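You operate a simulated robot arm through the tools that you are given. There is no shell and no other tool.

You run a simulated robot arm. Do the job below in one go: nothing can be reset, and whatever is moved stays where it is left.

JOB
Rub-test the cap in the tester by the card, then box it.
Fine: counter to nought first, the card's weight in the cup; a whole print is GOOD, a smeared one HOLD. Set down upright: what you pick out.

Only the result counts: the job must be done as asked and must still hold three seconds after the hand-in. Knocking over, shifting, dropping, spilling or breaking anything else fails it. A push-on lid holds only when it is set on centred and level and pressed home; a screw cap is set on level and turned clockwise until tight.

ROBOT AND FRAMES
A 7-joint arm with a two-finger parallel gripper, fixed in place. Base frame: the origin is on the floor under the middle of its stand, x ahead of it, y to its left, z up; the work surface is at about z = 800. Readings come in mm, rad, newtons and seconds.
With the tool pointing down near the work surface it reaches from about 520 to 960 mm from the base axis. Its first joint turns from -2.897 to 2.897 rad. Payload 3.91 kg.
The tool frame sits at the grasp point between the pads (the TCP): z along the fingers, y along the line on which they close. The tips reach 30 mm beyond it. Largest opening 110 mm; finger width 20, thickness 10; the body of the gripper, 48 by 112 mm, starts 55 mm behind the TCP.
Orientation is that of the tool frame in the base frame, as a unit quaternion [x, y, z, w]. With the fingers straight down and closing along the base's y, the tool's x points along the base's -x, its y along +y and its z along -z.

CONTROLS
- The arm moves only by the tool drive_tool. Its argument "series" is a list that holds one entry, the list of rows, each a list of 6 numbers: the shift along the tool's x, y, z in mm, then the turn, a rotation vector about the tool's x, y, z in rad. In form: [[[dx, dy, dz, ax, ay, az], ...]]. A call has 1 to 20 rows; each row shifts and turns the commanded pose from where the row before left it, along the tool's axes as they then stand. "claw" is the opening, from 0 (shut) to 1 (fully open), set as the call begins (left out, the last holds). Rows are played at 5 a second. More than 50 mm and 0.15 rad between two rows, or a gripper value outside its range, and nothing of the call is played. A pose out of reach is approached as far as the arm can. The call stops where the force on the tool passes 40 N (or 10 N more than at its start, if that is more) or the arm is blocked; 0.2 s more then pass. The fingers move at their own pace (about 72 mm/s each) and stop on an object; they squeeze with about 35 N. The grip force told is the motor's: it shows also when the fingers shut on nothing. Time passes only in rows, and 0.2 s behind the last, so rows that do not move let the fingers close. It gives the time, the measured TCP pose, the force on the tool (base axes), the opening and the grip force at its end, in the units of the frame above (readings bear some noise), with the torque about the TCP (base axes, N m) and any sound that the robot's microphone picked up.
- Cameras (640 x 400 px; columns grow to the right, rows downward): "scene" is fixed at [220.2, 648.5, 1558.3]; the picture's right is [-0.84, -0.54, 0.00], its down [-0.37, 0.59, -0.72] and it looks along [0.39, -0.60, -0.70] (base axes); focal length 331 px, centre (320, 200). "wrist" rides on the gripper at [72, 17, -103] in the tool frame; the picture's right is [-0.23, 0.97, 0.00], its down [-0.76, -0.18, -0.62] and it looks along [-0.61, -0.14, 0.78] (tool axes); focal length 222 px, centre (320, 200). There is no depth. A picture from a camera that has moved, and an enlarged one, comes with that camera's place and axes in the base frame and with its lens.
- snapshot(camera): a new picture of that camera. The clock stands still meanwhile.
- slide_trunk(by): slides the trunk up (or, below 0, down) by that many mm; the arm rides with it, the base frame stays. It gives what a move gives, with no picture.
- enlarge(camera, box): a new picture of the part [left, top, right, bottom] of that camera's present view, enlarged. The clock stands still meanwhile.
- job_done(): hands the job in; it is judged then, once.

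Nothing tells you positions but the pictures and the camera data. Unless the task says otherwise, let go and move clear before handing in.

The tools are called after "Emit:" by a JSON object that holds its "op" and its "data". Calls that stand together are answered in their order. drive_tool: Moves the arm, as the interface text tells. Its arguments: {"type":"object","properties":{"series":{"type":"array","items":{"type":"array","items":{"type":"array","items":{"type":"number"}}}},"claw":{"type":"number"}},"required":["series"]} The other tools are called the same way: slide_trunk (by) moves the trunk up or down; snapshot (camera) takes a picture; enlarge (camera, box) takes an enlarged picture of a part of a camera's view; job_done () hands the job in.

At the start:

```text
time_s: 0.0
eef_pos: [620.9, 241.2, 1152.7]
tcp_rot: [0.0, 1.0, 0.0, 0.0]
wrist_force: [0.3, -0.1, -1.2]
wrist_torque: [0.02, 0.0, 0.02]
width: 109.9
grip_force: 0.2
trunk travel left (down, up): [-625.0, 57.0]
```

scene: 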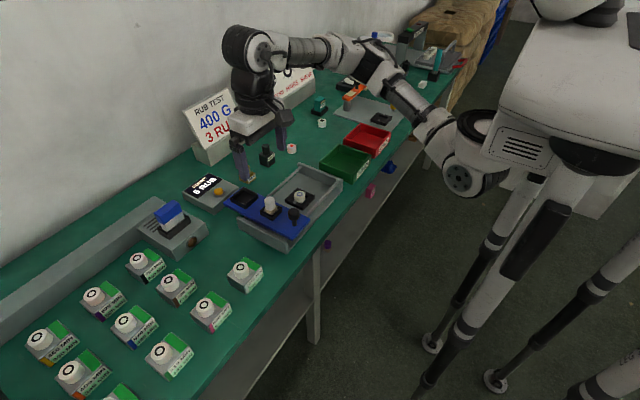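
wrist: 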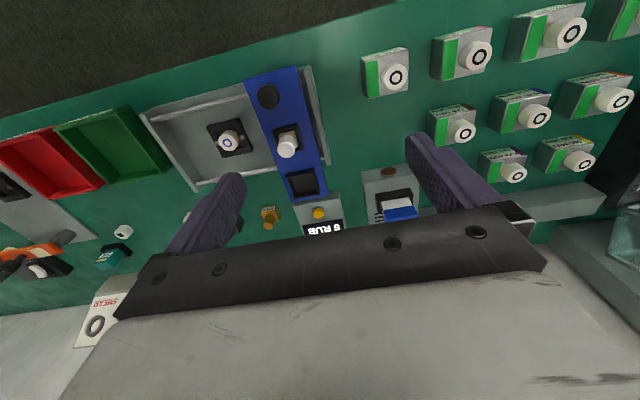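

I see a bench with a rub tester (grey tray, blue sled), a counter that reads something like "6 RUB", a card reading "400 G, 3 RU...", and red and green boxes. I'll look closer at the details before moving.

Emit:
{"op": "enlarge", "data": {"camera": "scene", "box": [180, 60, 340, 160]}}

Emit:
{"op": "enlarge", "data": {"camera": "scene", "box": [140, 140, 350, 270]}}

Emit:
{"op": "enlarge", "data": {"camera": "scene", "box": [300, 20, 480, 190]}}

Emit:
{"op": "enlarge", "data": {"camera": "scene", "box": [0, 230, 280, 400]}}

Emit:
{"op": "enlarge", "data": {"camera": "wrist", "box": [130, 60, 350, 240]}}

Emit:
{"op": "enlarge", "data": {"camera": "wrist", "box": [0, 180, 200, 360]}}

```text
4.00 times, centred on (260, 110) of scene
camera zoom: at [220.2, 648.5, 1558.3], right [-0.84, -0.54, 0.0], down [-0.37, 0.59, -0.72], along [0.39, -0.6, -0.7], focal length 1325 px, centre (560, 560)
```

zoom: 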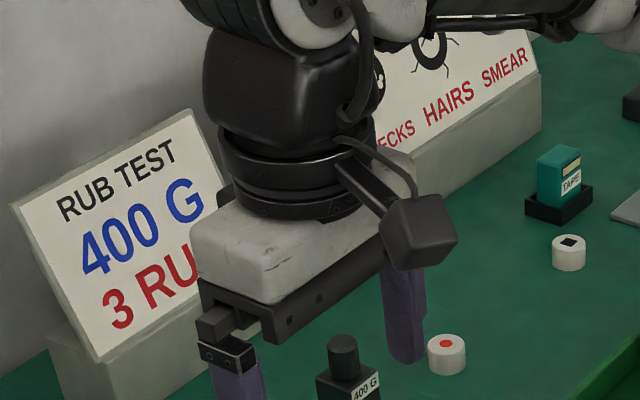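

```text
3.05 times, centred on (245, 205) of scene
camera zoom: at [220.2, 648.5, 1558.3], right [-0.84, -0.54, 0.0], down [-0.37, 0.59, -0.72], along [0.39, -0.6, -0.7], focal length 1009 px, centre (549, 185)
```

zoom: 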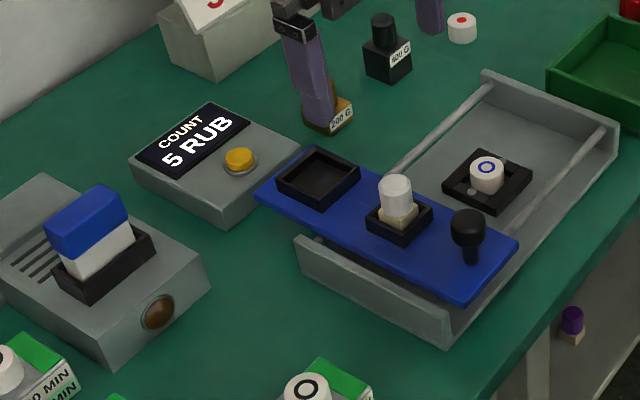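

```text
2.35 times, centred on (390, 105) of scene
camera zoom: at [220.2, 648.5, 1558.3], right [-0.84, -0.54, 0.0], down [-0.37, 0.59, -0.72], along [0.39, -0.6, -0.7], focal length 779 px, centre (155, 424)
```

zoom: 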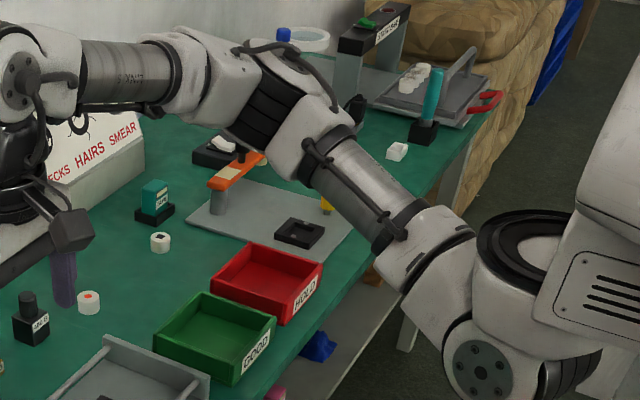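

```text
2.29 times, centred on (140, 315) of scene
camera zoom: at [220.2, 648.5, 1558.3], right [-0.84, -0.54, 0.0], down [-0.37, 0.59, -0.72], along [0.39, -0.6, -0.7], focal length 757 px, centre (731, -63)
```

zoom: 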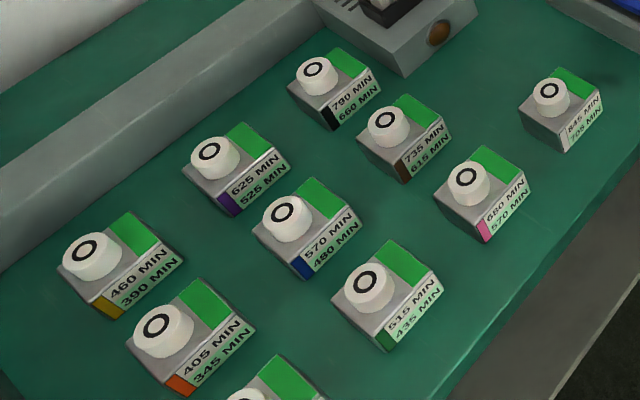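

```text
2.22 times, centred on (240, 150) of wrist
camera zoom: at [548.6, 259.8, 1256.0], right [0.23, 0.97, 0.0], down [0.76, -0.18, 0.62], along [0.61, -0.14, -0.78], focal length 494 px, centre (498, 311)
```

zoom: 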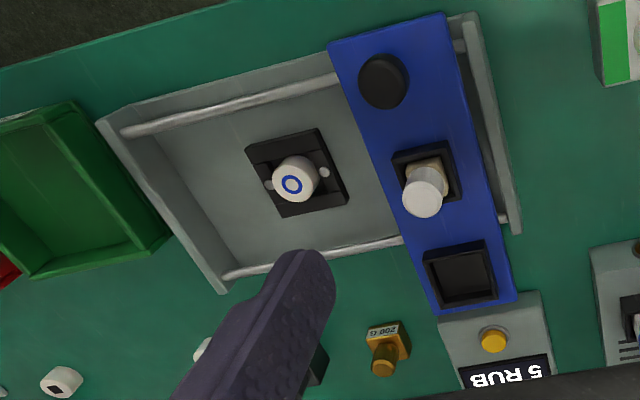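

```text
2.22 times, centred on (100, 270) of wrist
camera zoom: at [548.6, 259.8, 1256.0], right [0.23, 0.97, 0.0], down [0.76, -0.18, 0.62], along [0.61, -0.14, -0.78], focal length 494 px, centre (809, 44)
```

zoom: 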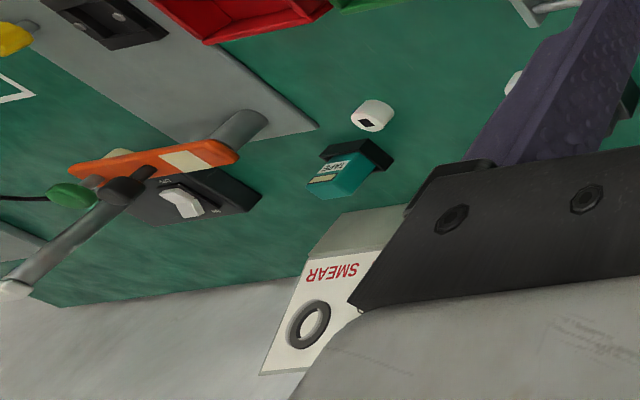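

The card seems to say 400 G and 3 RUBS, but the arm hides part of it; the counter reads 5. The cap with the blue ring sits in the tester's nest and the blue sled carries a knob, a felt post and a cup. I'll move the arm sideways to see the whole card and the weights.

Emit:
{"op": "drive_tool", "data": {"series": [[[0, -40, 0, 0, 0, 0], [0, -40, 0, 0, 0, 0], [0, -40, 0, 0, 0, 0], [0, -40, 0, 0, 0, 0], [0, -40, 0, 0, 0, 0], [0, -40, 0, 0, 0, 0]]]}}

Emit:
{"op": "snapshot", "data": {"camera": "scene"}}

Emit:
{"op": "enlarge", "data": {"camera": "scene", "box": [170, 60, 330, 190]}}

Emit:
{"op": "snapshot", "data": {"camera": "wrist"}}

```text
time_s: 1.4
eef_pos: [620.8, 0.4, 1152.3]
tcp_rot: [-0.001, 1.0, 0.001, 0.0]
wrist_force: [0.5, -0.5, 0.3]
wrist_torque: [-0.01, -0.01, 0.0]
width: 110.0
grip_force: 0.1
trunk travel left (down, up): [-625.0, 57.0]
```

```text
taken
```

scene: 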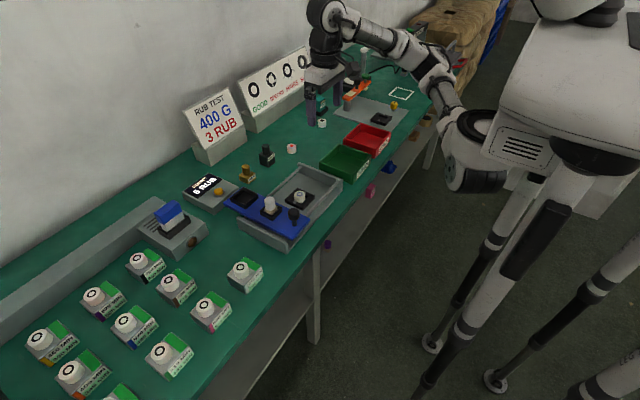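

```text
3.08 times, centred on (250, 125) of scene
camera zoom: at [220.2, 648.5, 1558.3], right [-0.84, -0.54, 0.0], down [-0.37, 0.59, -0.72], along [0.39, -0.6, -0.7], focal length 1019 px, centre (535, 431)
```

zoom: 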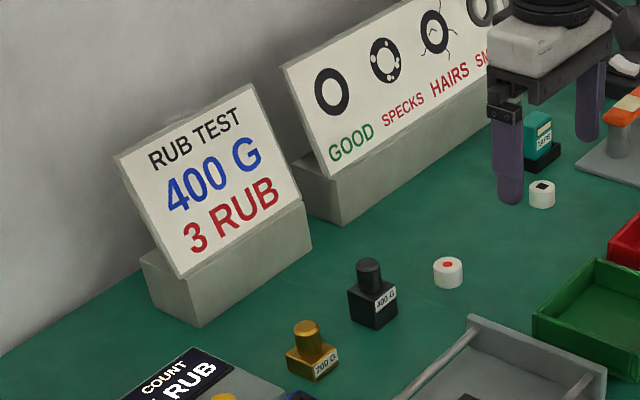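

```text
taken
camera wrist: at [547.9, 18.3, 1255.6], right [0.23, 0.97, 0.0], down [0.76, -0.18, 0.62], along [0.61, -0.14, -0.78], focal length 222 px, centre (320, 200)
```

wrist: 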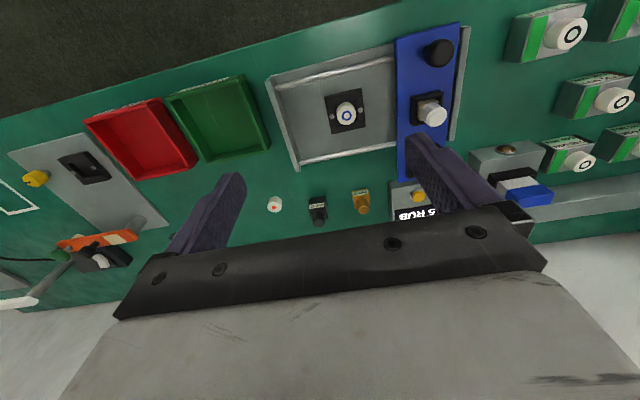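

The card reads 400 G and 3 RUB, and the reference board shows GOOD as a plain whole ring. The counter's yellow button is at about (917, 171), so I'll move above it with the fingers shut to zero it.

Emit:
{"op": "drive_tool", "data": {"series": [[[-28, 19, 19, 0, 0, 0], [-28, 19, 19, 0, 0, 0], [-28, 19, 19, 0, 0, 0], [-28, 19, 19, 0, 0, 0], [-28, 19, 19, 0, 0, 0], [-28, 19, 19, 0, 0, 0], [-28, 19, 19, 0, 0, 0], [-28, 19, 19, 0, 0, 0], [-28, 19, 19, 0, 0, 0]]], "claw": 0}}

Emit:
{"op": "snapshot", "data": {"camera": "wrist"}}

Emit:
{"op": "snapshot", "data": {"camera": "scene"}}

```text
time_s: 3.4
eef_pos: [874.2, 172.5, 981.1]
tcp_rot: [0.001, 1.0, -0.001, -0.001]
wrist_force: [-0.5, 0.7, -1.2]
wrist_torque: [0.01, 0.0, -0.02]
width: 0.0
grip_force: 35.0
trunk travel left (down, up): [-625.0, 57.0]
```

```text
taken
camera wrist: at [801.0, 190.8, 1084.4], right [0.23, 0.97, 0.0], down [0.76, -0.18, 0.62], along [0.61, -0.14, -0.78], focal length 222 px, centre (320, 200)
```

wrist: 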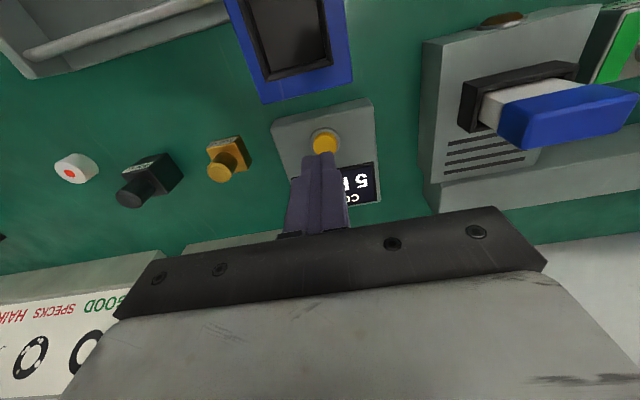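

```text
taken
```

scene: 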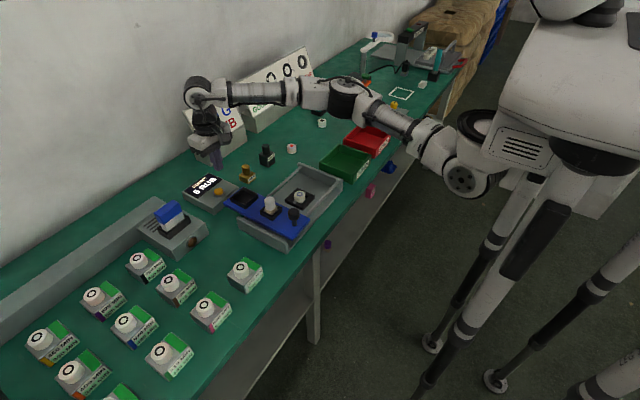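

The yellow button computes to about (913, 171, 838) from several views. I'll go over it and drop to just above, then check before pressing.

Emit:
{"op": "drive_tool", "data": {"series": [[[-20, -0.5, 0, 0, 0, 0], [-19, -0.5, 0, 0, 0, 0], [0, 0, 25, 0, 0, 0], [0, 0, 25, 0, 0, 0], [0, 0, 25, 0, 0, 0], [0, 0, 0, 0, 0, 0]]], "claw": 0}}

Emit:
{"op": "enlarge", "data": {"camera": "wrist", "box": [220, 60, 420, 220]}}

Emit:
{"op": "enlarge", "data": {"camera": "scene", "box": [160, 130, 280, 220]}}

```text
time_s: 4.8
eef_pos: [912.6, 172.1, 905.4]
tcp_rot: [0.0, 1.0, 0.0, -0.001]
wrist_force: [0.1, 0.4, 0.6]
wrist_torque: [0.02, 0.0, -0.01]
width: 0.0
grip_force: 35.2
trunk travel left (down, up): [-625.0, 57.0]
```

```text
2.50 times, centred on (320, 140) of wrist
camera zoom: at [840.1, 190.7, 1008.8], right [0.23, 0.97, 0.0], down [0.76, -0.18, 0.62], along [0.61, -0.14, -0.78], focal length 555 px, centre (320, 350)
```

zoom: 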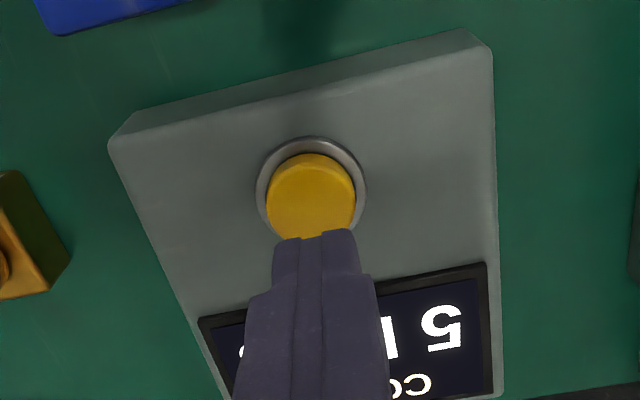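

```text
4.44 times, centred on (220, 175) of scene
camera zoom: at [220.2, 648.5, 1558.3], right [-0.84, -0.54, 0.0], down [-0.37, 0.59, -0.72], along [0.39, -0.6, -0.7], focal length 1472 px, centre (764, 311)
```

zoom: 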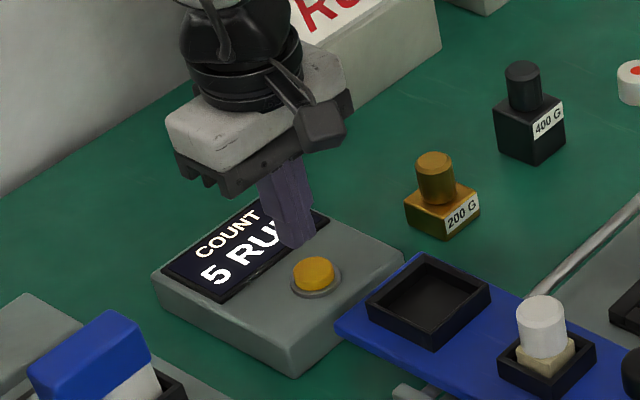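

The fingertips are right above the button, about 35 mm up. I'll lower most of the way and then press in small steps.

Emit:
{"op": "drive_tool", "data": {"series": [[[2.5, 0, 10, 0, 0, 0], [0, 0, 10, 0, 0, 0], [0, 0, 8, 0, 0, 0], [0, 0, 3, 0, 0, 0], [0, 0, 2, 0, 0, 0], [0, 0, 2, 0, 0, 0], [0, 0, 0, 0, 0, 0]]]}}

Emit:
{"op": "enlarge", "data": {"camera": "wrist", "box": [220, 60, 420, 220]}}

Emit:
{"op": "enlarge", "data": {"camera": "scene", "box": [160, 130, 280, 220]}}

```text
time_s: 6.4
eef_pos: [908.8, 171.4, 874.0]
tcp_rot: [-0.001, 1.0, 0.001, 0.002]
wrist_force: [6.0, 2.7, 13.8]
wrist_torque: [0.01, -0.15, 0.0]
width: 0.2
grip_force: 35.2
trunk travel left (down, up): [-625.0, 57.0]
heard: click
```

```text
2.50 times, centred on (320, 140) of wrist
camera zoom: at [836.6, 190.3, 976.8], right [0.23, 0.97, 0.0], down [0.76, -0.18, 0.63], along [0.61, -0.14, -0.78], focal length 555 px, centre (320, 350)
```

zoom: 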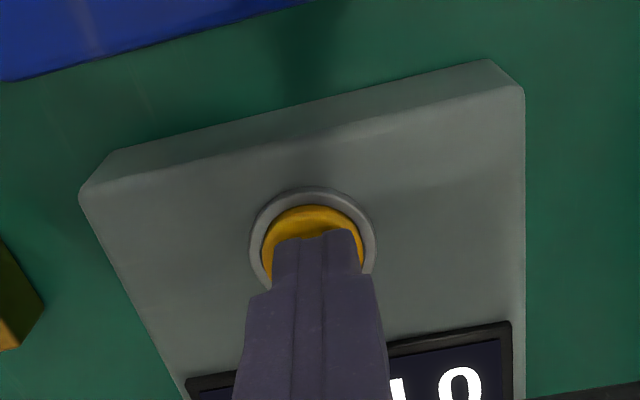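

```text
4.44 times, centred on (220, 175) of scene
camera zoom: at [220.2, 648.5, 1558.3], right [-0.84, -0.54, 0.0], down [-0.37, 0.59, -0.72], along [0.39, -0.6, -0.7], focal length 1472 px, centre (764, 311)
```

zoom: 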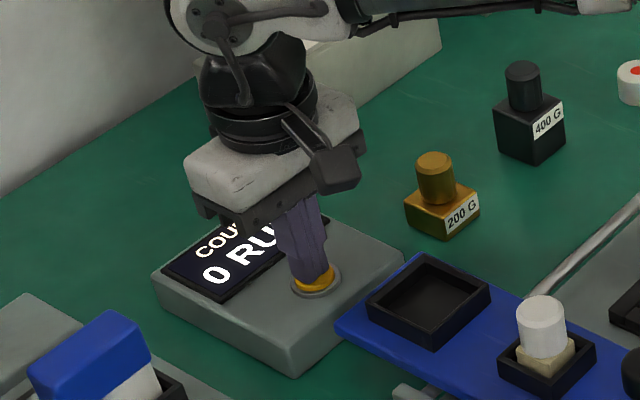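

The counter now shows 0 and I heard a click. Next I lift off and move over the black 400 G weight near (908, -66) to see it close up.

Emit:
{"op": "drive_tool", "data": {"series": [[[0, 0, -10, 0, 0, 0], [0, 0, -35, 0, 0, 0], [0, 0, -45, 0, 0, 0], [0, -40, -20, 0, 0, 0], [0, -40, 0, 0, 0, 0], [0, -40, 0, 0, 0, 0], [0, -40, 0, 0, 0, 0], [0, -40, 0, 0, 0, 0], [0, -37, 0, 0, 0, 0], [0, 0, 0, 0, 0, 0]]], "claw": 0.6}}

Emit:
{"op": "snapshot", "data": {"camera": "wrist"}}

Emit:
{"op": "enlarge", "data": {"camera": "scene", "box": [160, 130, 320, 250]}}

```text
time_s: 8.6
eef_pos: [908.7, -67.2, 981.0]
tcp_rot: [-0.001, 1.0, -0.001, 0.0]
wrist_force: [0.4, 0.4, -0.4]
wrist_torque: [0.01, -0.01, 0.01]
width: 66.1
grip_force: 0.1
trunk travel left (down, up): [-625.0, 57.0]
```

```text
taken
camera wrist: at [836.3, -48.6, 1084.8], right [0.23, 0.97, 0.0], down [0.76, -0.18, 0.62], along [0.61, -0.14, -0.78], focal length 222 px, centre (320, 200)
```

wrist: 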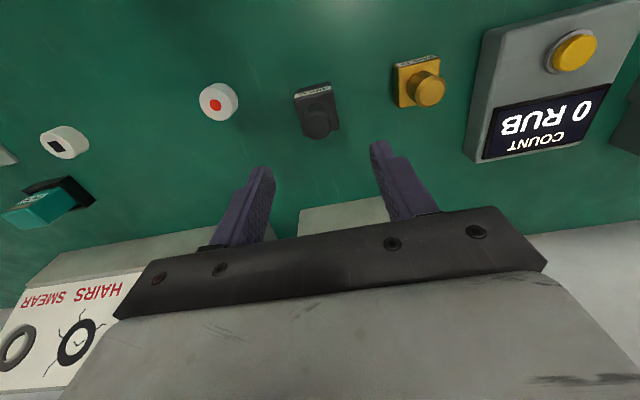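

```text
3.33 times, centred on (240, 190) of scene
camera zoom: at [220.2, 648.5, 1558.3], right [-0.84, -0.54, 0.0], down [-0.37, 0.59, -0.72], along [0.39, -0.6, -0.7], focal length 1104 px, centre (587, 233)
```

zoom: 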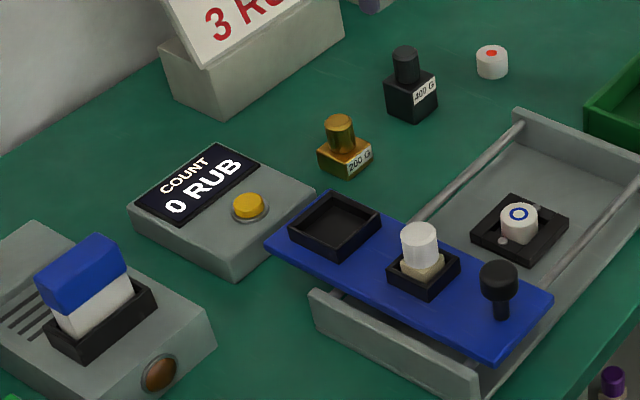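

Emit:
{"op": "enlarge", "data": {"camera": "wrist", "box": [260, 60, 400, 160]}}

Emit:
{"op": "enlarge", "data": {"camera": "scene", "box": [230, 130, 320, 190]}}

```text
4.00 times, centred on (330, 110) of wrist
camera zoom: at [836.3, -48.6, 1084.8], right [0.23, 0.97, 0.0], down [0.76, -0.18, 0.62], along [0.61, -0.14, -0.78], focal length 888 px, centre (280, 560)
```

zoom: 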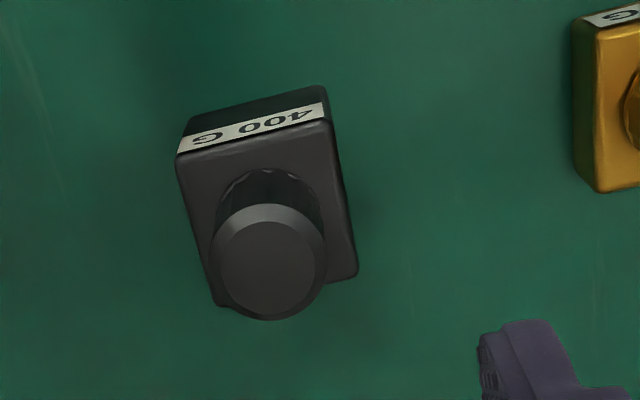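

```text
6.67 times, centred on (275, 160) of scene
camera zoom: at [220.2, 648.5, 1558.3], right [-0.84, -0.54, 0.0], down [-0.37, 0.59, -0.72], along [0.39, -0.6, -0.7], focal length 2208 px, centre (620, 467)
```

zoom: 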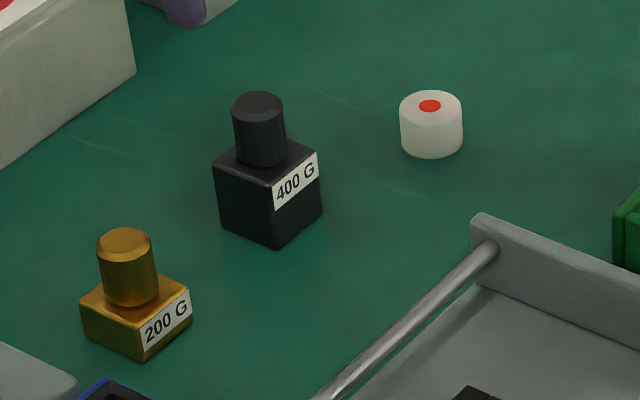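

The 400 G weight's knob is centred at about (912.5, -68.2), top near z 872, square to the axes. I'll descend with open fingers to grip the knob.

Emit:
{"op": "drive_tool", "data": {"series": [[[-3.8, -1, 0, 0, 0, 0], [0, 0, 25, 0, 0, 0], [0, 0, 25, 0, 0, 0], [0, 0, 25, 0, 0, 0], [0, 0, 15, 0, 0, 0], [0, 0, 8, 0, 0, 0], [0, 0, 0, 0, 0, 0]]], "claw": 0.6}}

Emit:
{"op": "enlarge", "data": {"camera": "wrist", "box": [240, 100, 400, 220]}}

Emit:
{"op": "enlarge", "data": {"camera": "scene", "box": [220, 110, 320, 185]}}

```text
time_s: 10.2
eef_pos: [912.5, -66.2, 883.1]
tcp_rot: [0.0, 1.0, 0.0, 0.001]
wrist_force: [-0.7, 0.0, 0.6]
wrist_torque: [-0.01, 0.03, 0.01]
width: 66.0
grip_force: 0.1
trunk travel left (down, up): [-625.0, 57.0]
```

```text
3.33 times, centred on (320, 160) of wrist
camera zoom: at [840.6, -48.1, 986.5], right [0.23, 0.97, 0.0], down [0.76, -0.18, 0.62], along [0.61, -0.14, -0.78], focal length 740 px, centre (320, 333)
```

zoom: 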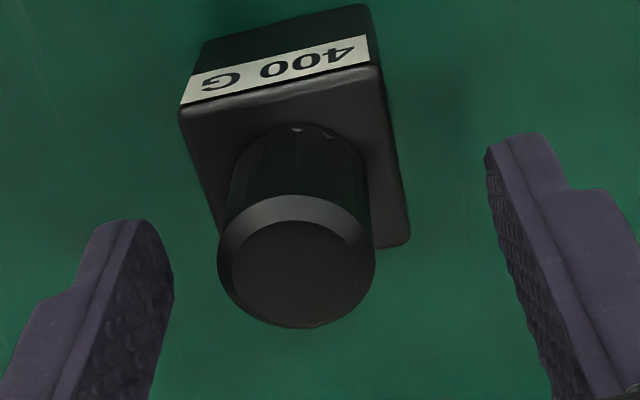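

```text
5.33 times, centred on (270, 148) of scene
camera zoom: at [220.2, 648.5, 1558.3], right [-0.84, -0.54, 0.0], down [-0.37, 0.59, -0.72], along [0.39, -0.6, -0.7], focal length 1766 px, centre (587, 480)
```

zoom: 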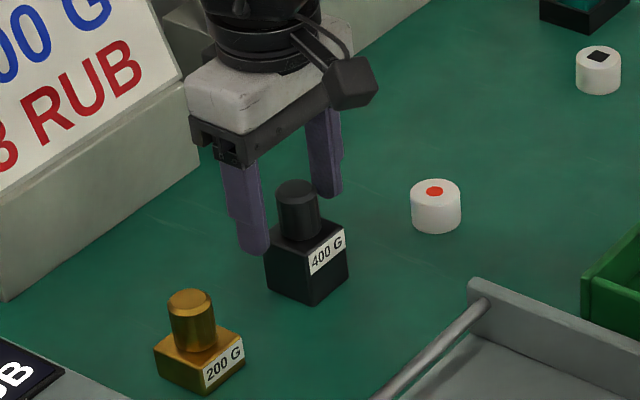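

The fingers straddle the knob well. I'll shift 2 mm in -y, go down 6 mm and close on the knob.

Emit:
{"op": "drive_tool", "data": {"series": [[[0, -2, 3, 0, 0, 0], [0, 0, 3, 0, 0, 0], [0, 0, 0, 0, 0, 0]]], "claw": 0.6}}

Emit:
{"op": "drive_tool", "data": {"series": [[[0, 0, 0, 0, 0, 0], [0, 0, 0, 0, 0, 0], [0, 0, 0, 0, 0, 0], [0, 0, 0, 0, 0, 0]]], "claw": 0.1}}

Emit:
{"op": "enlarge", "data": {"camera": "scene", "box": [220, 110, 320, 185]}}

Emit:
{"op": "enlarge", "data": {"camera": "wrist", "box": [240, 100, 400, 220]}}

```text
time_s: 11.0
eef_pos: [913.4, -68.0, 877.8]
tcp_rot: [0.001, 1.0, -0.001, 0.0]
wrist_force: [0.5, 0.1, 0.4]
wrist_torque: [0.01, 0.02, -0.01]
width: 65.7
grip_force: 0.1
trunk travel left (down, up): [-625.0, 57.0]
```

```text
time_s: 12.0
eef_pos: [912.7, -69.6, 877.6]
tcp_rot: [0.0, 1.0, 0.0, 0.001]
wrist_force: [0.3, -0.8, 0.9]
wrist_torque: [-0.2, -0.03, 0.01]
width: 27.5
grip_force: 35.3
trunk travel left (down, up): [-625.0, 57.0]
```

```text
5.33 times, centred on (270, 148) of scene
camera zoom: at [220.2, 648.5, 1558.3], right [-0.84, -0.54, 0.0], down [-0.37, 0.59, -0.72], along [0.39, -0.6, -0.7], focal length 1766 px, centre (587, 480)
```

zoom: 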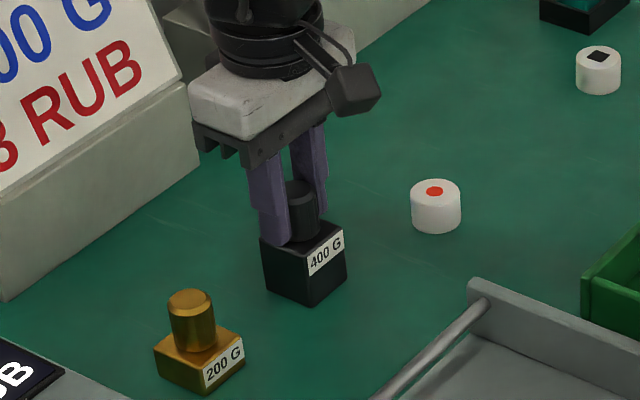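

```text
3.33 times, centred on (320, 160) of wrist
camera zoom: at [840.8, -50.2, 981.2], right [0.23, 0.97, 0.0], down [0.76, -0.18, 0.62], along [0.61, -0.14, -0.78], focal length 740 px, centre (320, 333)
```

zoom: 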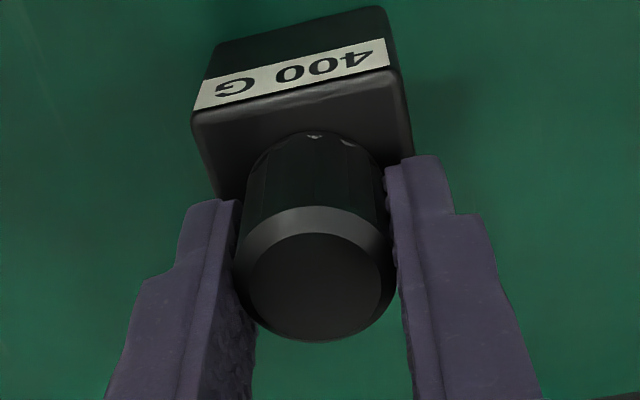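

The knob is firmly gripped (27.5 mm). I'll lift the weight clear and carry it toward the sled's cup, stopping short to measure the cup.

Emit:
{"op": "drive_tool", "data": {"series": [[[0, 0, -10, 0, 0, 0], [0, 0, -25, 0, 0, 0], [0, 0, -40, 0, 0, 0], [0, 0, -45, 0, 0, 0], [0, 30, 0, 0, 0, 0], [0, 40, 0, 0, 0, 0], [0, 40, 0, 0, 0, 0], [0, 40, 0, 0, 0, 0], [0, 40, 0, 0, 0, 0], [0, 30, 0, 0, 0, 0], [0, 12, 0, 0, 0, 0], [0, 0, 0, 0, 0, 0]]], "claw": 0.1}}

Emit:
{"op": "snapshot", "data": {"camera": "wrist"}}

Emit:
{"op": "enlarge", "data": {"camera": "scene", "box": [180, 130, 340, 250]}}

```text
time_s: 14.6
eef_pos: [913.6, 163.5, 995.9]
tcp_rot: [0.0, 1.0, 0.0, 0.0]
wrist_force: [-0.1, 0.2, -3.8]
wrist_torque: [-0.03, -0.01, 0.01]
width: 27.5
grip_force: 34.9
trunk travel left (down, up): [-625.0, 57.0]
```

```text
taken
camera wrist: at [841.0, 182.5, 1099.9], right [0.23, 0.97, 0.0], down [0.76, -0.18, 0.62], along [0.61, -0.14, -0.78], focal length 222 px, centre (320, 200)
```

wrist: 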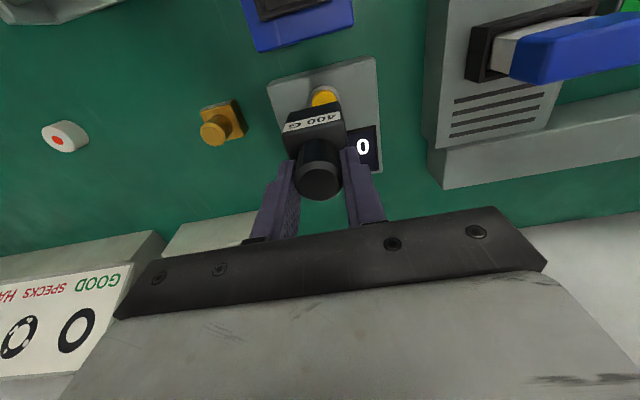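

```text
3.33 times, centred on (260, 190) of scene
camera zoom: at [220.2, 648.5, 1558.3], right [-0.84, -0.54, 0.0], down [-0.37, 0.59, -0.72], along [0.39, -0.6, -0.7], focal length 1104 px, centre (520, 233)
```

zoom: 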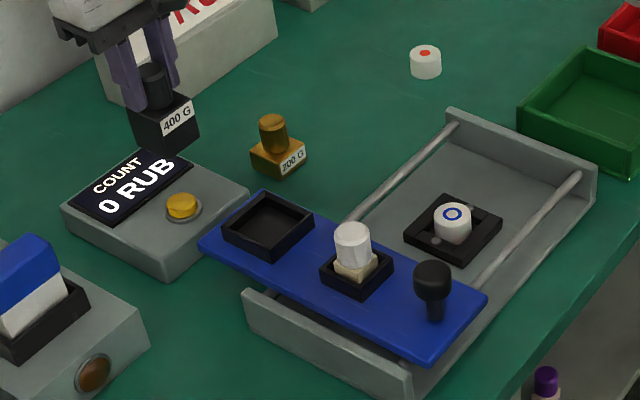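

The weight hangs level at about z 918 bottom and the force reading fits 400 g. I'll back toward the cup a bit to see it from the wrist camera.

Emit:
{"op": "drive_tool", "data": {"series": [[[25, 0, 0, 0, 0, 0], [25, 0, 0, 0, 0, 0], [10, 0, 0, 0, 0, 0], [0, 0, 0, 0, 0, 0]]], "claw": 0.1}}

Emit:
{"op": "snapshot", "data": {"camera": "wrist"}}

Emit:
{"op": "enlarge", "data": {"camera": "wrist", "box": [220, 0, 420, 150]}}

Emit:
{"op": "enlarge", "data": {"camera": "scene", "box": [200, 150, 320, 240]}}

```text
time_s: 15.6
eef_pos: [853.6, 164.1, 995.8]
tcp_rot: [0.0, 1.0, 0.0, 0.0]
wrist_force: [-0.4, 0.0, -3.5]
wrist_torque: [-0.02, -0.02, 0.02]
width: 27.4
grip_force: 34.7
trunk travel left (down, up): [-625.0, 57.0]
```

```text
taken
camera wrist: at [780.5, 182.5, 1100.2], right [0.23, 0.97, 0.0], down [0.76, -0.18, 0.62], along [0.61, -0.14, -0.78], focal length 222 px, centre (320, 200)
```

wrist: 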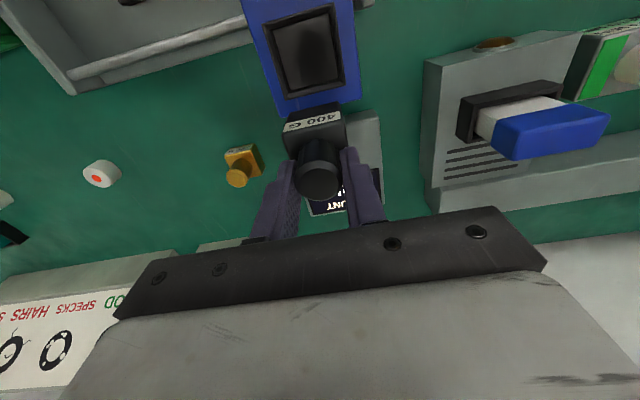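

```text
2.67 times, centred on (320, 75) of wrist
camera zoom: at [780.5, 182.5, 1100.2], right [0.23, 0.97, 0.0], down [0.76, -0.18, 0.62], along [0.61, -0.14, -0.78], focal length 592 px, centre (320, 533)
```

zoom: 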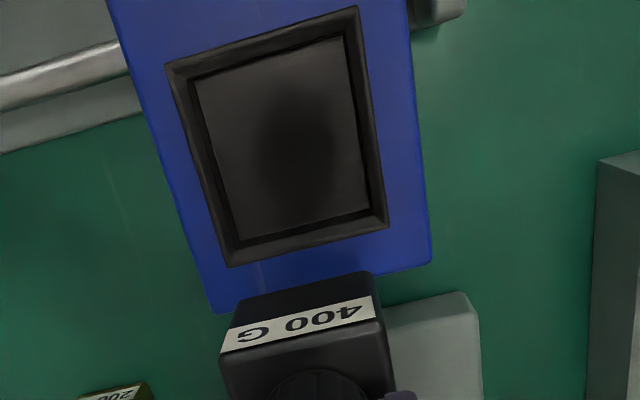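

```text
4.44 times, centred on (260, 195) of scene
camera zoom: at [220.2, 648.5, 1558.3], right [-0.84, -0.54, 0.0], down [-0.37, 0.59, -0.72], along [0.39, -0.6, -0.7], focal length 1472 px, centre (587, 222)
```

zoom: 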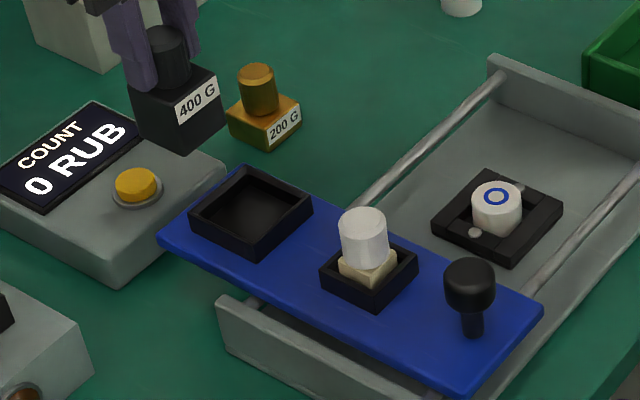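

The cup's rim centre works out at about (802, 166, 865), with an inner width near 49 mm against the weight's 40 mm. I'll move over it, stop about 12 mm above the rim and check alignment.

Emit:
{"op": "drive_tool", "data": {"series": [[[26, 1, 0, 0, 0, 0], [25, 1.2, 0, 0, 0, 0], [0, 0, 20, 0, 0, 0], [0, 0, 20, 0, 0, 0], [0, 0, 0, 0, 0, 0]]], "claw": 0.1}}

Emit:
{"op": "enlarge", "data": {"camera": "wrist", "box": [220, 20, 420, 170]}}

Emit:
{"op": "enlarge", "data": {"camera": "scene", "box": [200, 150, 300, 225]}}

```text
time_s: 16.8
eef_pos: [804.1, 166.5, 957.2]
tcp_rot: [0.001, 1.0, 0.0, 0.0]
wrist_force: [0.7, -0.4, -4.0]
wrist_torque: [-0.02, -0.01, -0.02]
width: 27.4
grip_force: 35.3
trunk travel left (down, up): [-625.0, 57.0]
```

```text
2.67 times, centred on (320, 95) of wrist
camera zoom: at [730.3, 184.6, 1060.5], right [0.23, 0.97, 0.0], down [0.76, -0.18, 0.62], along [0.61, -0.14, -0.78], focal length 592 px, centre (320, 480)
```

zoom: 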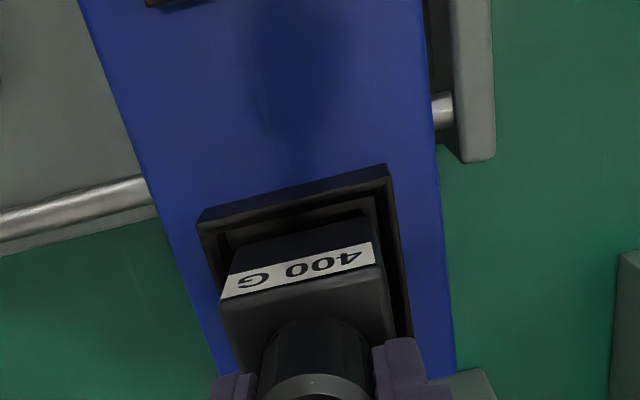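

```text
5.33 times, centred on (250, 188) of scene
camera zoom: at [220.2, 648.5, 1558.3], right [-0.84, -0.54, 0.0], down [-0.37, 0.59, -0.72], along [0.39, -0.6, -0.7], focal length 1766 px, centre (693, 267)
```

zoom: 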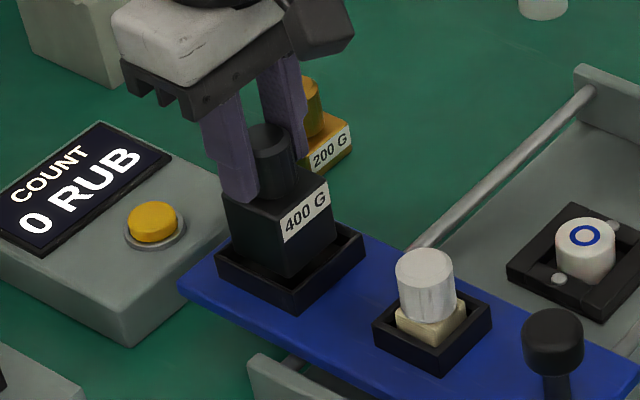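

The weight is just over the cup; relative to the rim it needs about 2 mm in -y and 1 mm in +x. I'll correct that and lower into the cup.

Emit:
{"op": "drive_tool", "data": {"series": [[[-1.3, -2, 0, 0, 0, 0], [0, 0, 8, 0, 0, 0], [0, 0, 8, 0, 0, 0], [0, 0, 4, 0, 0, 0], [0, 0, 0, 0, 0, 0]]], "claw": 0.1}}

Emit:
{"op": "enlarge", "data": {"camera": "wrist", "box": [220, 20, 420, 170]}}

Emit:
{"op": "enlarge", "data": {"camera": "scene", "box": [200, 150, 300, 225]}}

```text
time_s: 18.0
eef_pos: [803.7, 163.7, 941.4]
tcp_rot: [0.0, 1.0, 0.0, 0.003]
wrist_force: [7.0, -0.7, 30.5]
wrist_torque: [-0.54, -0.06, 0.05]
width: 27.4
grip_force: 35.4
trunk travel left (down, up): [-625.0, 57.0]
```

```text
2.67 times, centred on (320, 95) of wrist
camera zoom: at [730.3, 181.9, 1044.5], right [0.23, 0.97, 0.0], down [0.76, -0.18, 0.63], along [0.61, -0.14, -0.78], focal length 592 px, centre (320, 480)
```

zoom: 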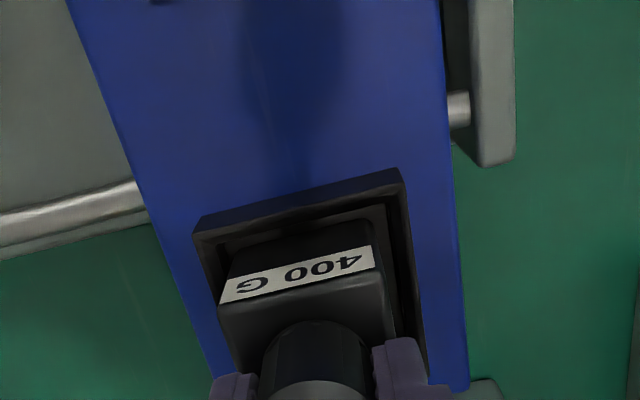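

```text
5.33 times, centred on (250, 188) of scene
camera zoom: at [220.2, 648.5, 1558.3], right [-0.84, -0.54, 0.0], down [-0.37, 0.59, -0.72], along [0.39, -0.6, -0.7], focal length 1766 px, centre (693, 267)
```

zoom: 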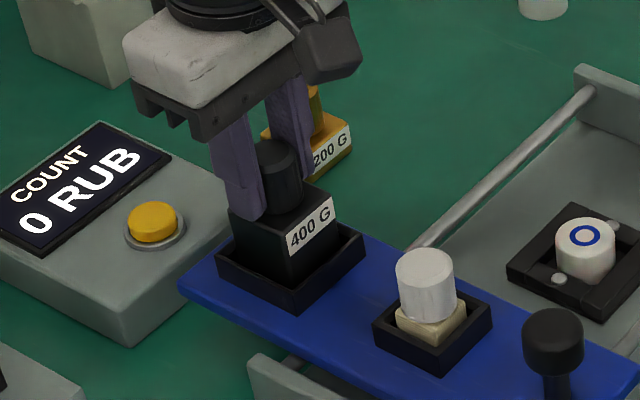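

Contact came at about z 941 (30 N). I need to check whether the weight sits on the cup's floor or on a rim.

Emit:
{"op": "enlarge", "data": {"camera": "scene", "box": [225, 170, 265, 200]}}

Emit:
{"op": "enlarge", "data": {"camera": "wrist", "box": [270, 70, 370, 145]}}

```text
13.33 times, centred on (245, 185) of scene
camera zoom: at [220.2, 648.5, 1558.3], right [-0.84, -0.54, 0.0], down [-0.37, 0.59, -0.72], along [0.39, -0.6, -0.7], focal length 4416 px, centre (1320, 400)
```

zoom: 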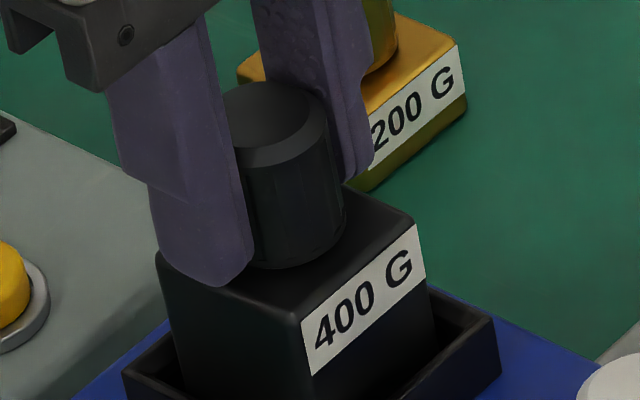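

```text
5.33 times, centred on (320, 108) of wrist
camera zoom: at [730.3, 181.9, 1044.5], right [0.23, 0.97, 0.0], down [0.76, -0.18, 0.63], along [0.61, -0.14, -0.78], focal length 1185 px, centre (320, 693)
```

zoom: 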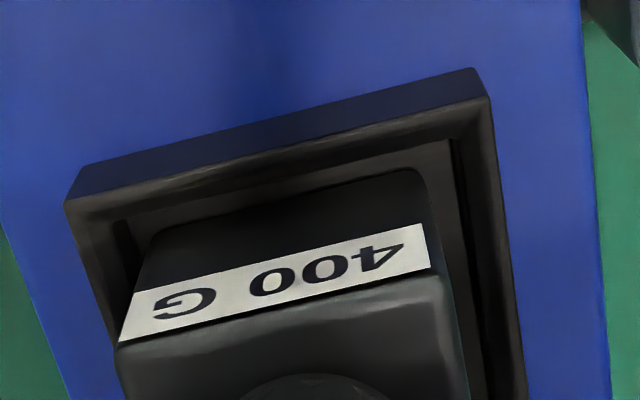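

The weight looks to be inside the cup's walls, slightly to the -y side. I'll lift a few mm, shift 1.5 mm in +y and lower gently again to confirm it rests on the floor.

Emit:
{"op": "drive_tool", "data": {"series": [[[0, 0, -5, 0, 0, 0], [0, 1.5, 0, 0, 0, 0], [0, 0, 0, 0, 0, 0]]], "claw": 0.1}}

Emit:
{"op": "drive_tool", "data": {"series": [[[0, 0, 1.5, 0, 0, 0], [0, 0, 1.5, 0, 0, 0], [0, 0, 0, 0, 0, 0]]], "claw": 0.1}}

Emit:
{"op": "enlarge", "data": {"camera": "wrist", "box": [270, 70, 370, 145]}}

```text
time_s: 18.8
eef_pos: [802.2, 165.0, 940.3]
tcp_rot: [-0.001, 1.0, 0.0, -0.002]
wrist_force: [0.3, -2.1, 3.1]
wrist_torque: [-0.1, -0.11, -0.05]
width: 26.9
grip_force: 34.5
trunk travel left (down, up): [-625.0, 57.0]
```

```text
time_s: 19.6
eef_pos: [801.8, 164.8, 941.2]
tcp_rot: [-0.001, 1.0, 0.001, 0.0]
wrist_force: [-5.7, -0.7, 12.2]
wrist_torque: [-0.33, 0.82, -0.06]
width: 27.2
grip_force: 35.7
trunk travel left (down, up): [-625.0, 57.0]
```

```text
5.33 times, centred on (320, 108) of wrist
camera zoom: at [730.1, 183.7, 1044.3], right [0.23, 0.97, 0.0], down [0.76, -0.18, 0.62], along [0.61, -0.14, -0.78], focal length 1185 px, centre (320, 693)
```

zoom: 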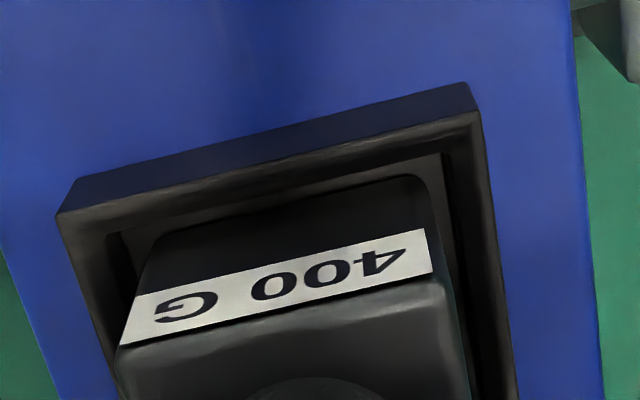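

The height is unchanged, so the weight rests on the cup's floor. I'll open the fingers gently and rise straight up.

Emit:
{"op": "drive_tool", "data": {"series": [[[0, 0, -1, 0, 0, 0], [0, 0, 0, 0, 0, 0]]], "claw": 0.1}}

Emit:
{"op": "drive_tool", "data": {"series": [[[0, 0, 0, 0, 0, 0], [0, 0, 0, 0, 0, 0], [0, 0, 0, 0, 0, 0]]], "claw": 0.45}}

Emit:
{"op": "enlarge", "data": {"camera": "scene", "box": [225, 160, 285, 205]}}

Emit:
{"op": "enlarge", "data": {"camera": "wrist", "box": [240, 60, 400, 180]}}

```text
time_s: 20.2
eef_pos: [803.2, 165.1, 940.6]
tcp_rot: [0.0, 1.0, -0.001, 0.0]
wrist_force: [-4.3, 0.8, 5.5]
wrist_torque: [-0.13, 0.44, -0.07]
width: 27.5
grip_force: 35.6
trunk travel left (down, up): [-625.0, 57.0]
```

```text
time_s: 21.0
eef_pos: [805.5, 165.1, 940.5]
tcp_rot: [-0.001, 1.0, 0.0, 0.0]
wrist_force: [0.0, -0.7, 0.6]
wrist_torque: [-0.03, 0.0, -0.01]
width: 49.5
grip_force: 0.1
trunk travel left (down, up): [-625.0, 57.0]
```

```text
8.89 times, centred on (255, 182) of scene
camera zoom: at [220.2, 648.5, 1558.3], right [-0.84, -0.54, 0.0], down [-0.37, 0.59, -0.72], along [0.39, -0.6, -0.7], focal length 2944 px, centre (898, 356)
```

zoom: 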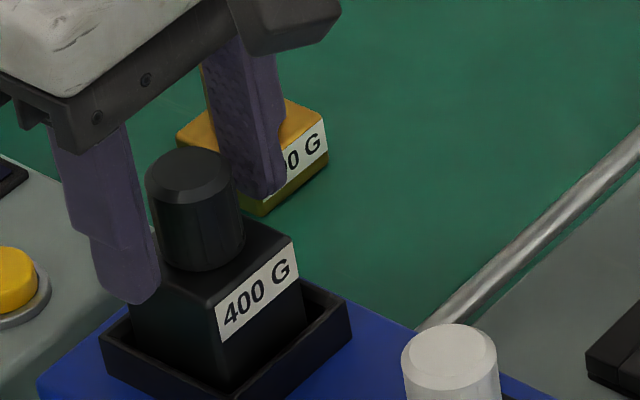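

```text
3.33 times, centred on (320, 120) of wrist
camera zoom: at [731.2, 183.6, 1044.0], right [0.23, 0.97, 0.0], down [0.76, -0.18, 0.62], along [0.61, -0.14, -0.78], focal length 740 px, centre (320, 467)
```

zoom: 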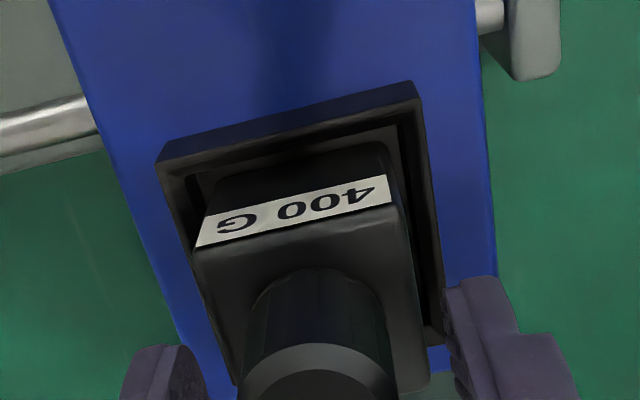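

The weight sits squarely in the cup. Now I'll rise and move over toward the sled's black handle near (621, 160) to measure it.

Emit:
{"op": "drive_tool", "data": {"series": [[[0, 0, -15, 0, 0, 0], [0, 0, -40, 0, 0, 0], [0, 0, -30, 0, 0, 0], [40, 0, 0, 0, 0, 0], [40, 0, 0, 0, 0, 0], [40, 0, 0, 0, 0, 0], [30, 0, 0, 0, 0, 0], [0, 0, 0, 0, 0, 0]]], "claw": 0.45}}

Emit:
{"op": "snapshot", "data": {"camera": "wrist"}}

Emit:
{"op": "enlarge", "data": {"camera": "scene", "box": [220, 150, 340, 240]}}

```text
time_s: 22.8
eef_pos: [652.8, 164.3, 1025.3]
tcp_rot: [0.0, 1.0, 0.0, 0.0]
wrist_force: [-0.9, -0.1, 0.1]
wrist_torque: [-0.01, 0.0, 0.0]
width: 49.6
grip_force: 0.1
trunk travel left (down, up): [-625.0, 57.0]
```

```text
taken
camera wrist: at [580.2, 182.8, 1128.3], right [0.23, 0.97, 0.0], down [0.76, -0.18, 0.62], along [0.61, -0.14, -0.78], focal length 222 px, centre (320, 200)
```

wrist: 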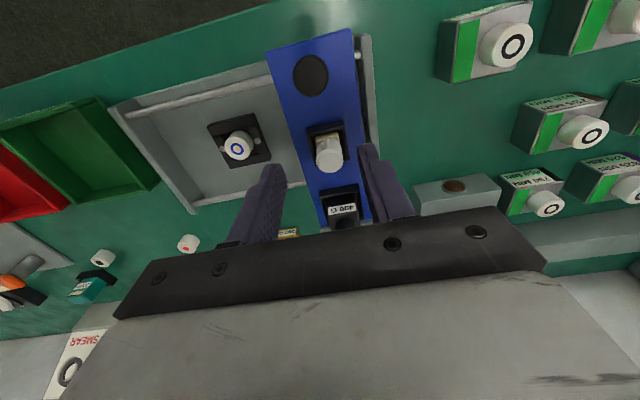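

```text
4.44 times, centred on (280, 195) of scene
camera zoom: at [220.2, 648.5, 1558.3], right [-0.84, -0.54, 0.0], down [-0.37, 0.59, -0.72], along [0.39, -0.6, -0.7], focal length 1472 px, centre (498, 222)
```

zoom: 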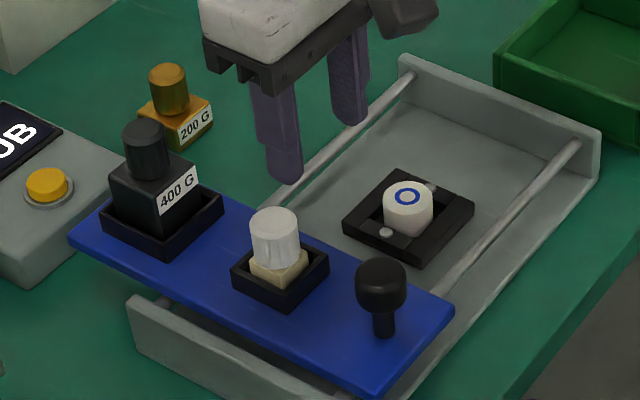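

The handle's knob is at about (614, 166) with its top near z 910. I'll come over it and lower to just above for a closer look.

Emit:
{"op": "drive_tool", "data": {"series": [[[20, 1, 0, 0, 0, 0], [18.5, 1, 0, 0, 0, 0], [0, 0, 25, 0, 0, 0], [0, 0, 25, 0, 0, 0], [0, 0, 0, 0, 0, 0]]], "claw": 0.6}}

Emit:
{"op": "snapshot", "data": {"camera": "wrist"}}

Emit:
{"op": "enlarge", "data": {"camera": "scene", "box": [250, 150, 340, 240]}}

```text
time_s: 24.0
eef_pos: [615.4, 166.3, 975.5]
tcp_rot: [-0.001, 1.0, 0.001, 0.0]
wrist_force: [-0.5, 0.1, -0.6]
wrist_torque: [0.0, 0.03, 0.03]
width: 66.0
grip_force: 0.0
trunk travel left (down, up): [-625.0, 57.0]
```

```text
taken
camera wrist: at [542.0, 185.3, 1078.6], right [0.23, 0.97, 0.0], down [0.76, -0.18, 0.62], along [0.61, -0.14, -0.78], focal length 222 px, centre (320, 200)
```

wrist: 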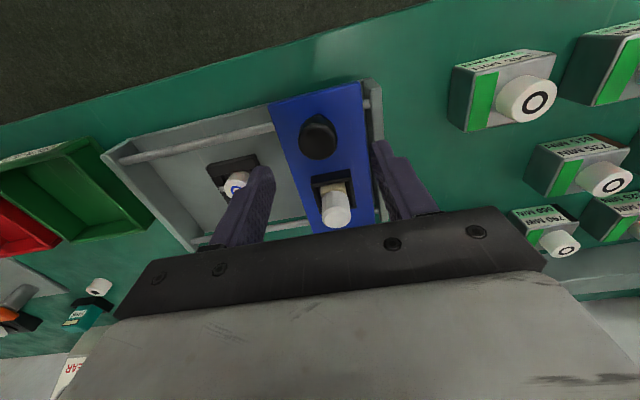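

```text
4.44 times, centred on (295, 195) of scene
camera zoom: at [220.2, 648.5, 1558.3], right [-0.84, -0.54, 0.0], down [-0.37, 0.59, -0.72], along [0.39, -0.6, -0.7], focal length 1472 px, centre (431, 222)
```

zoom: 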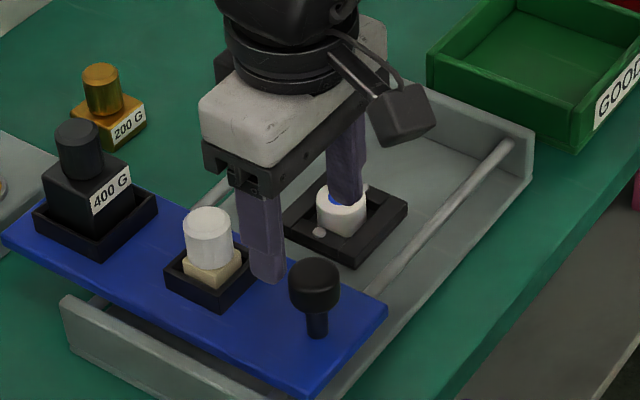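

The knob computes to about (614, 166.5, top 908). I'll descend around it with open fingers.

Emit:
{"op": "drive_tool", "data": {"series": [[[1, 0, 25, 0, 0, 0], [0, 0, 25, 0, 0, 0], [0, 0, 15, 0, 0, 0], [0, 0, 8, 0, 0, 0], [0, 0, 0, 0, 0, 0]]], "claw": 0.6}}

Emit:
{"op": "enlarge", "data": {"camera": "wrist", "box": [220, 80, 420, 230]}}

Emit:
{"op": "enlarge", "data": {"camera": "scene", "box": [250, 150, 340, 240]}}

```text
time_s: 25.2
eef_pos: [615.3, 167.6, 902.2]
tcp_rot: [0.001, 1.0, 0.0, -0.001]
wrist_force: [-0.2, -0.3, 0.0]
wrist_torque: [-0.01, -0.03, 0.01]
width: 65.8
grip_force: 0.0
trunk travel left (down, up): [-625.0, 57.0]
```

```text
2.67 times, centred on (320, 155) of wrist
camera zoom: at [541.5, 185.6, 1005.9], right [0.23, 0.97, 0.0], down [0.76, -0.18, 0.62], along [0.61, -0.14, -0.78], focal length 592 px, centre (320, 320)
```

zoom: 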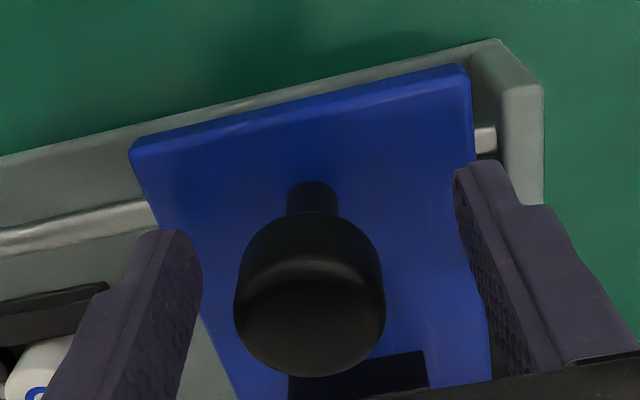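

```text
4.44 times, centred on (295, 195) of scene
camera zoom: at [220.2, 648.5, 1558.3], right [-0.84, -0.54, 0.0], down [-0.37, 0.59, -0.72], along [0.39, -0.6, -0.7], focal length 1472 px, centre (431, 222)
```

zoom: 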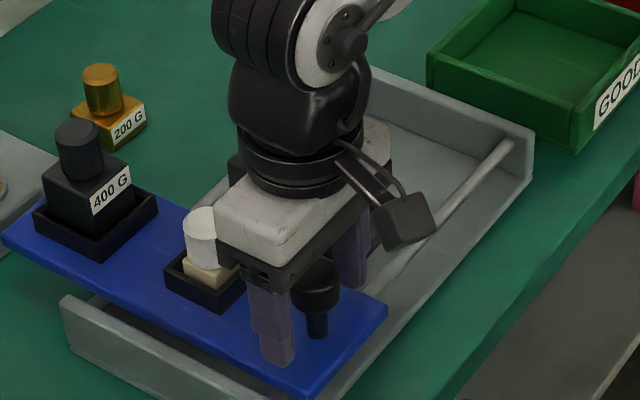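

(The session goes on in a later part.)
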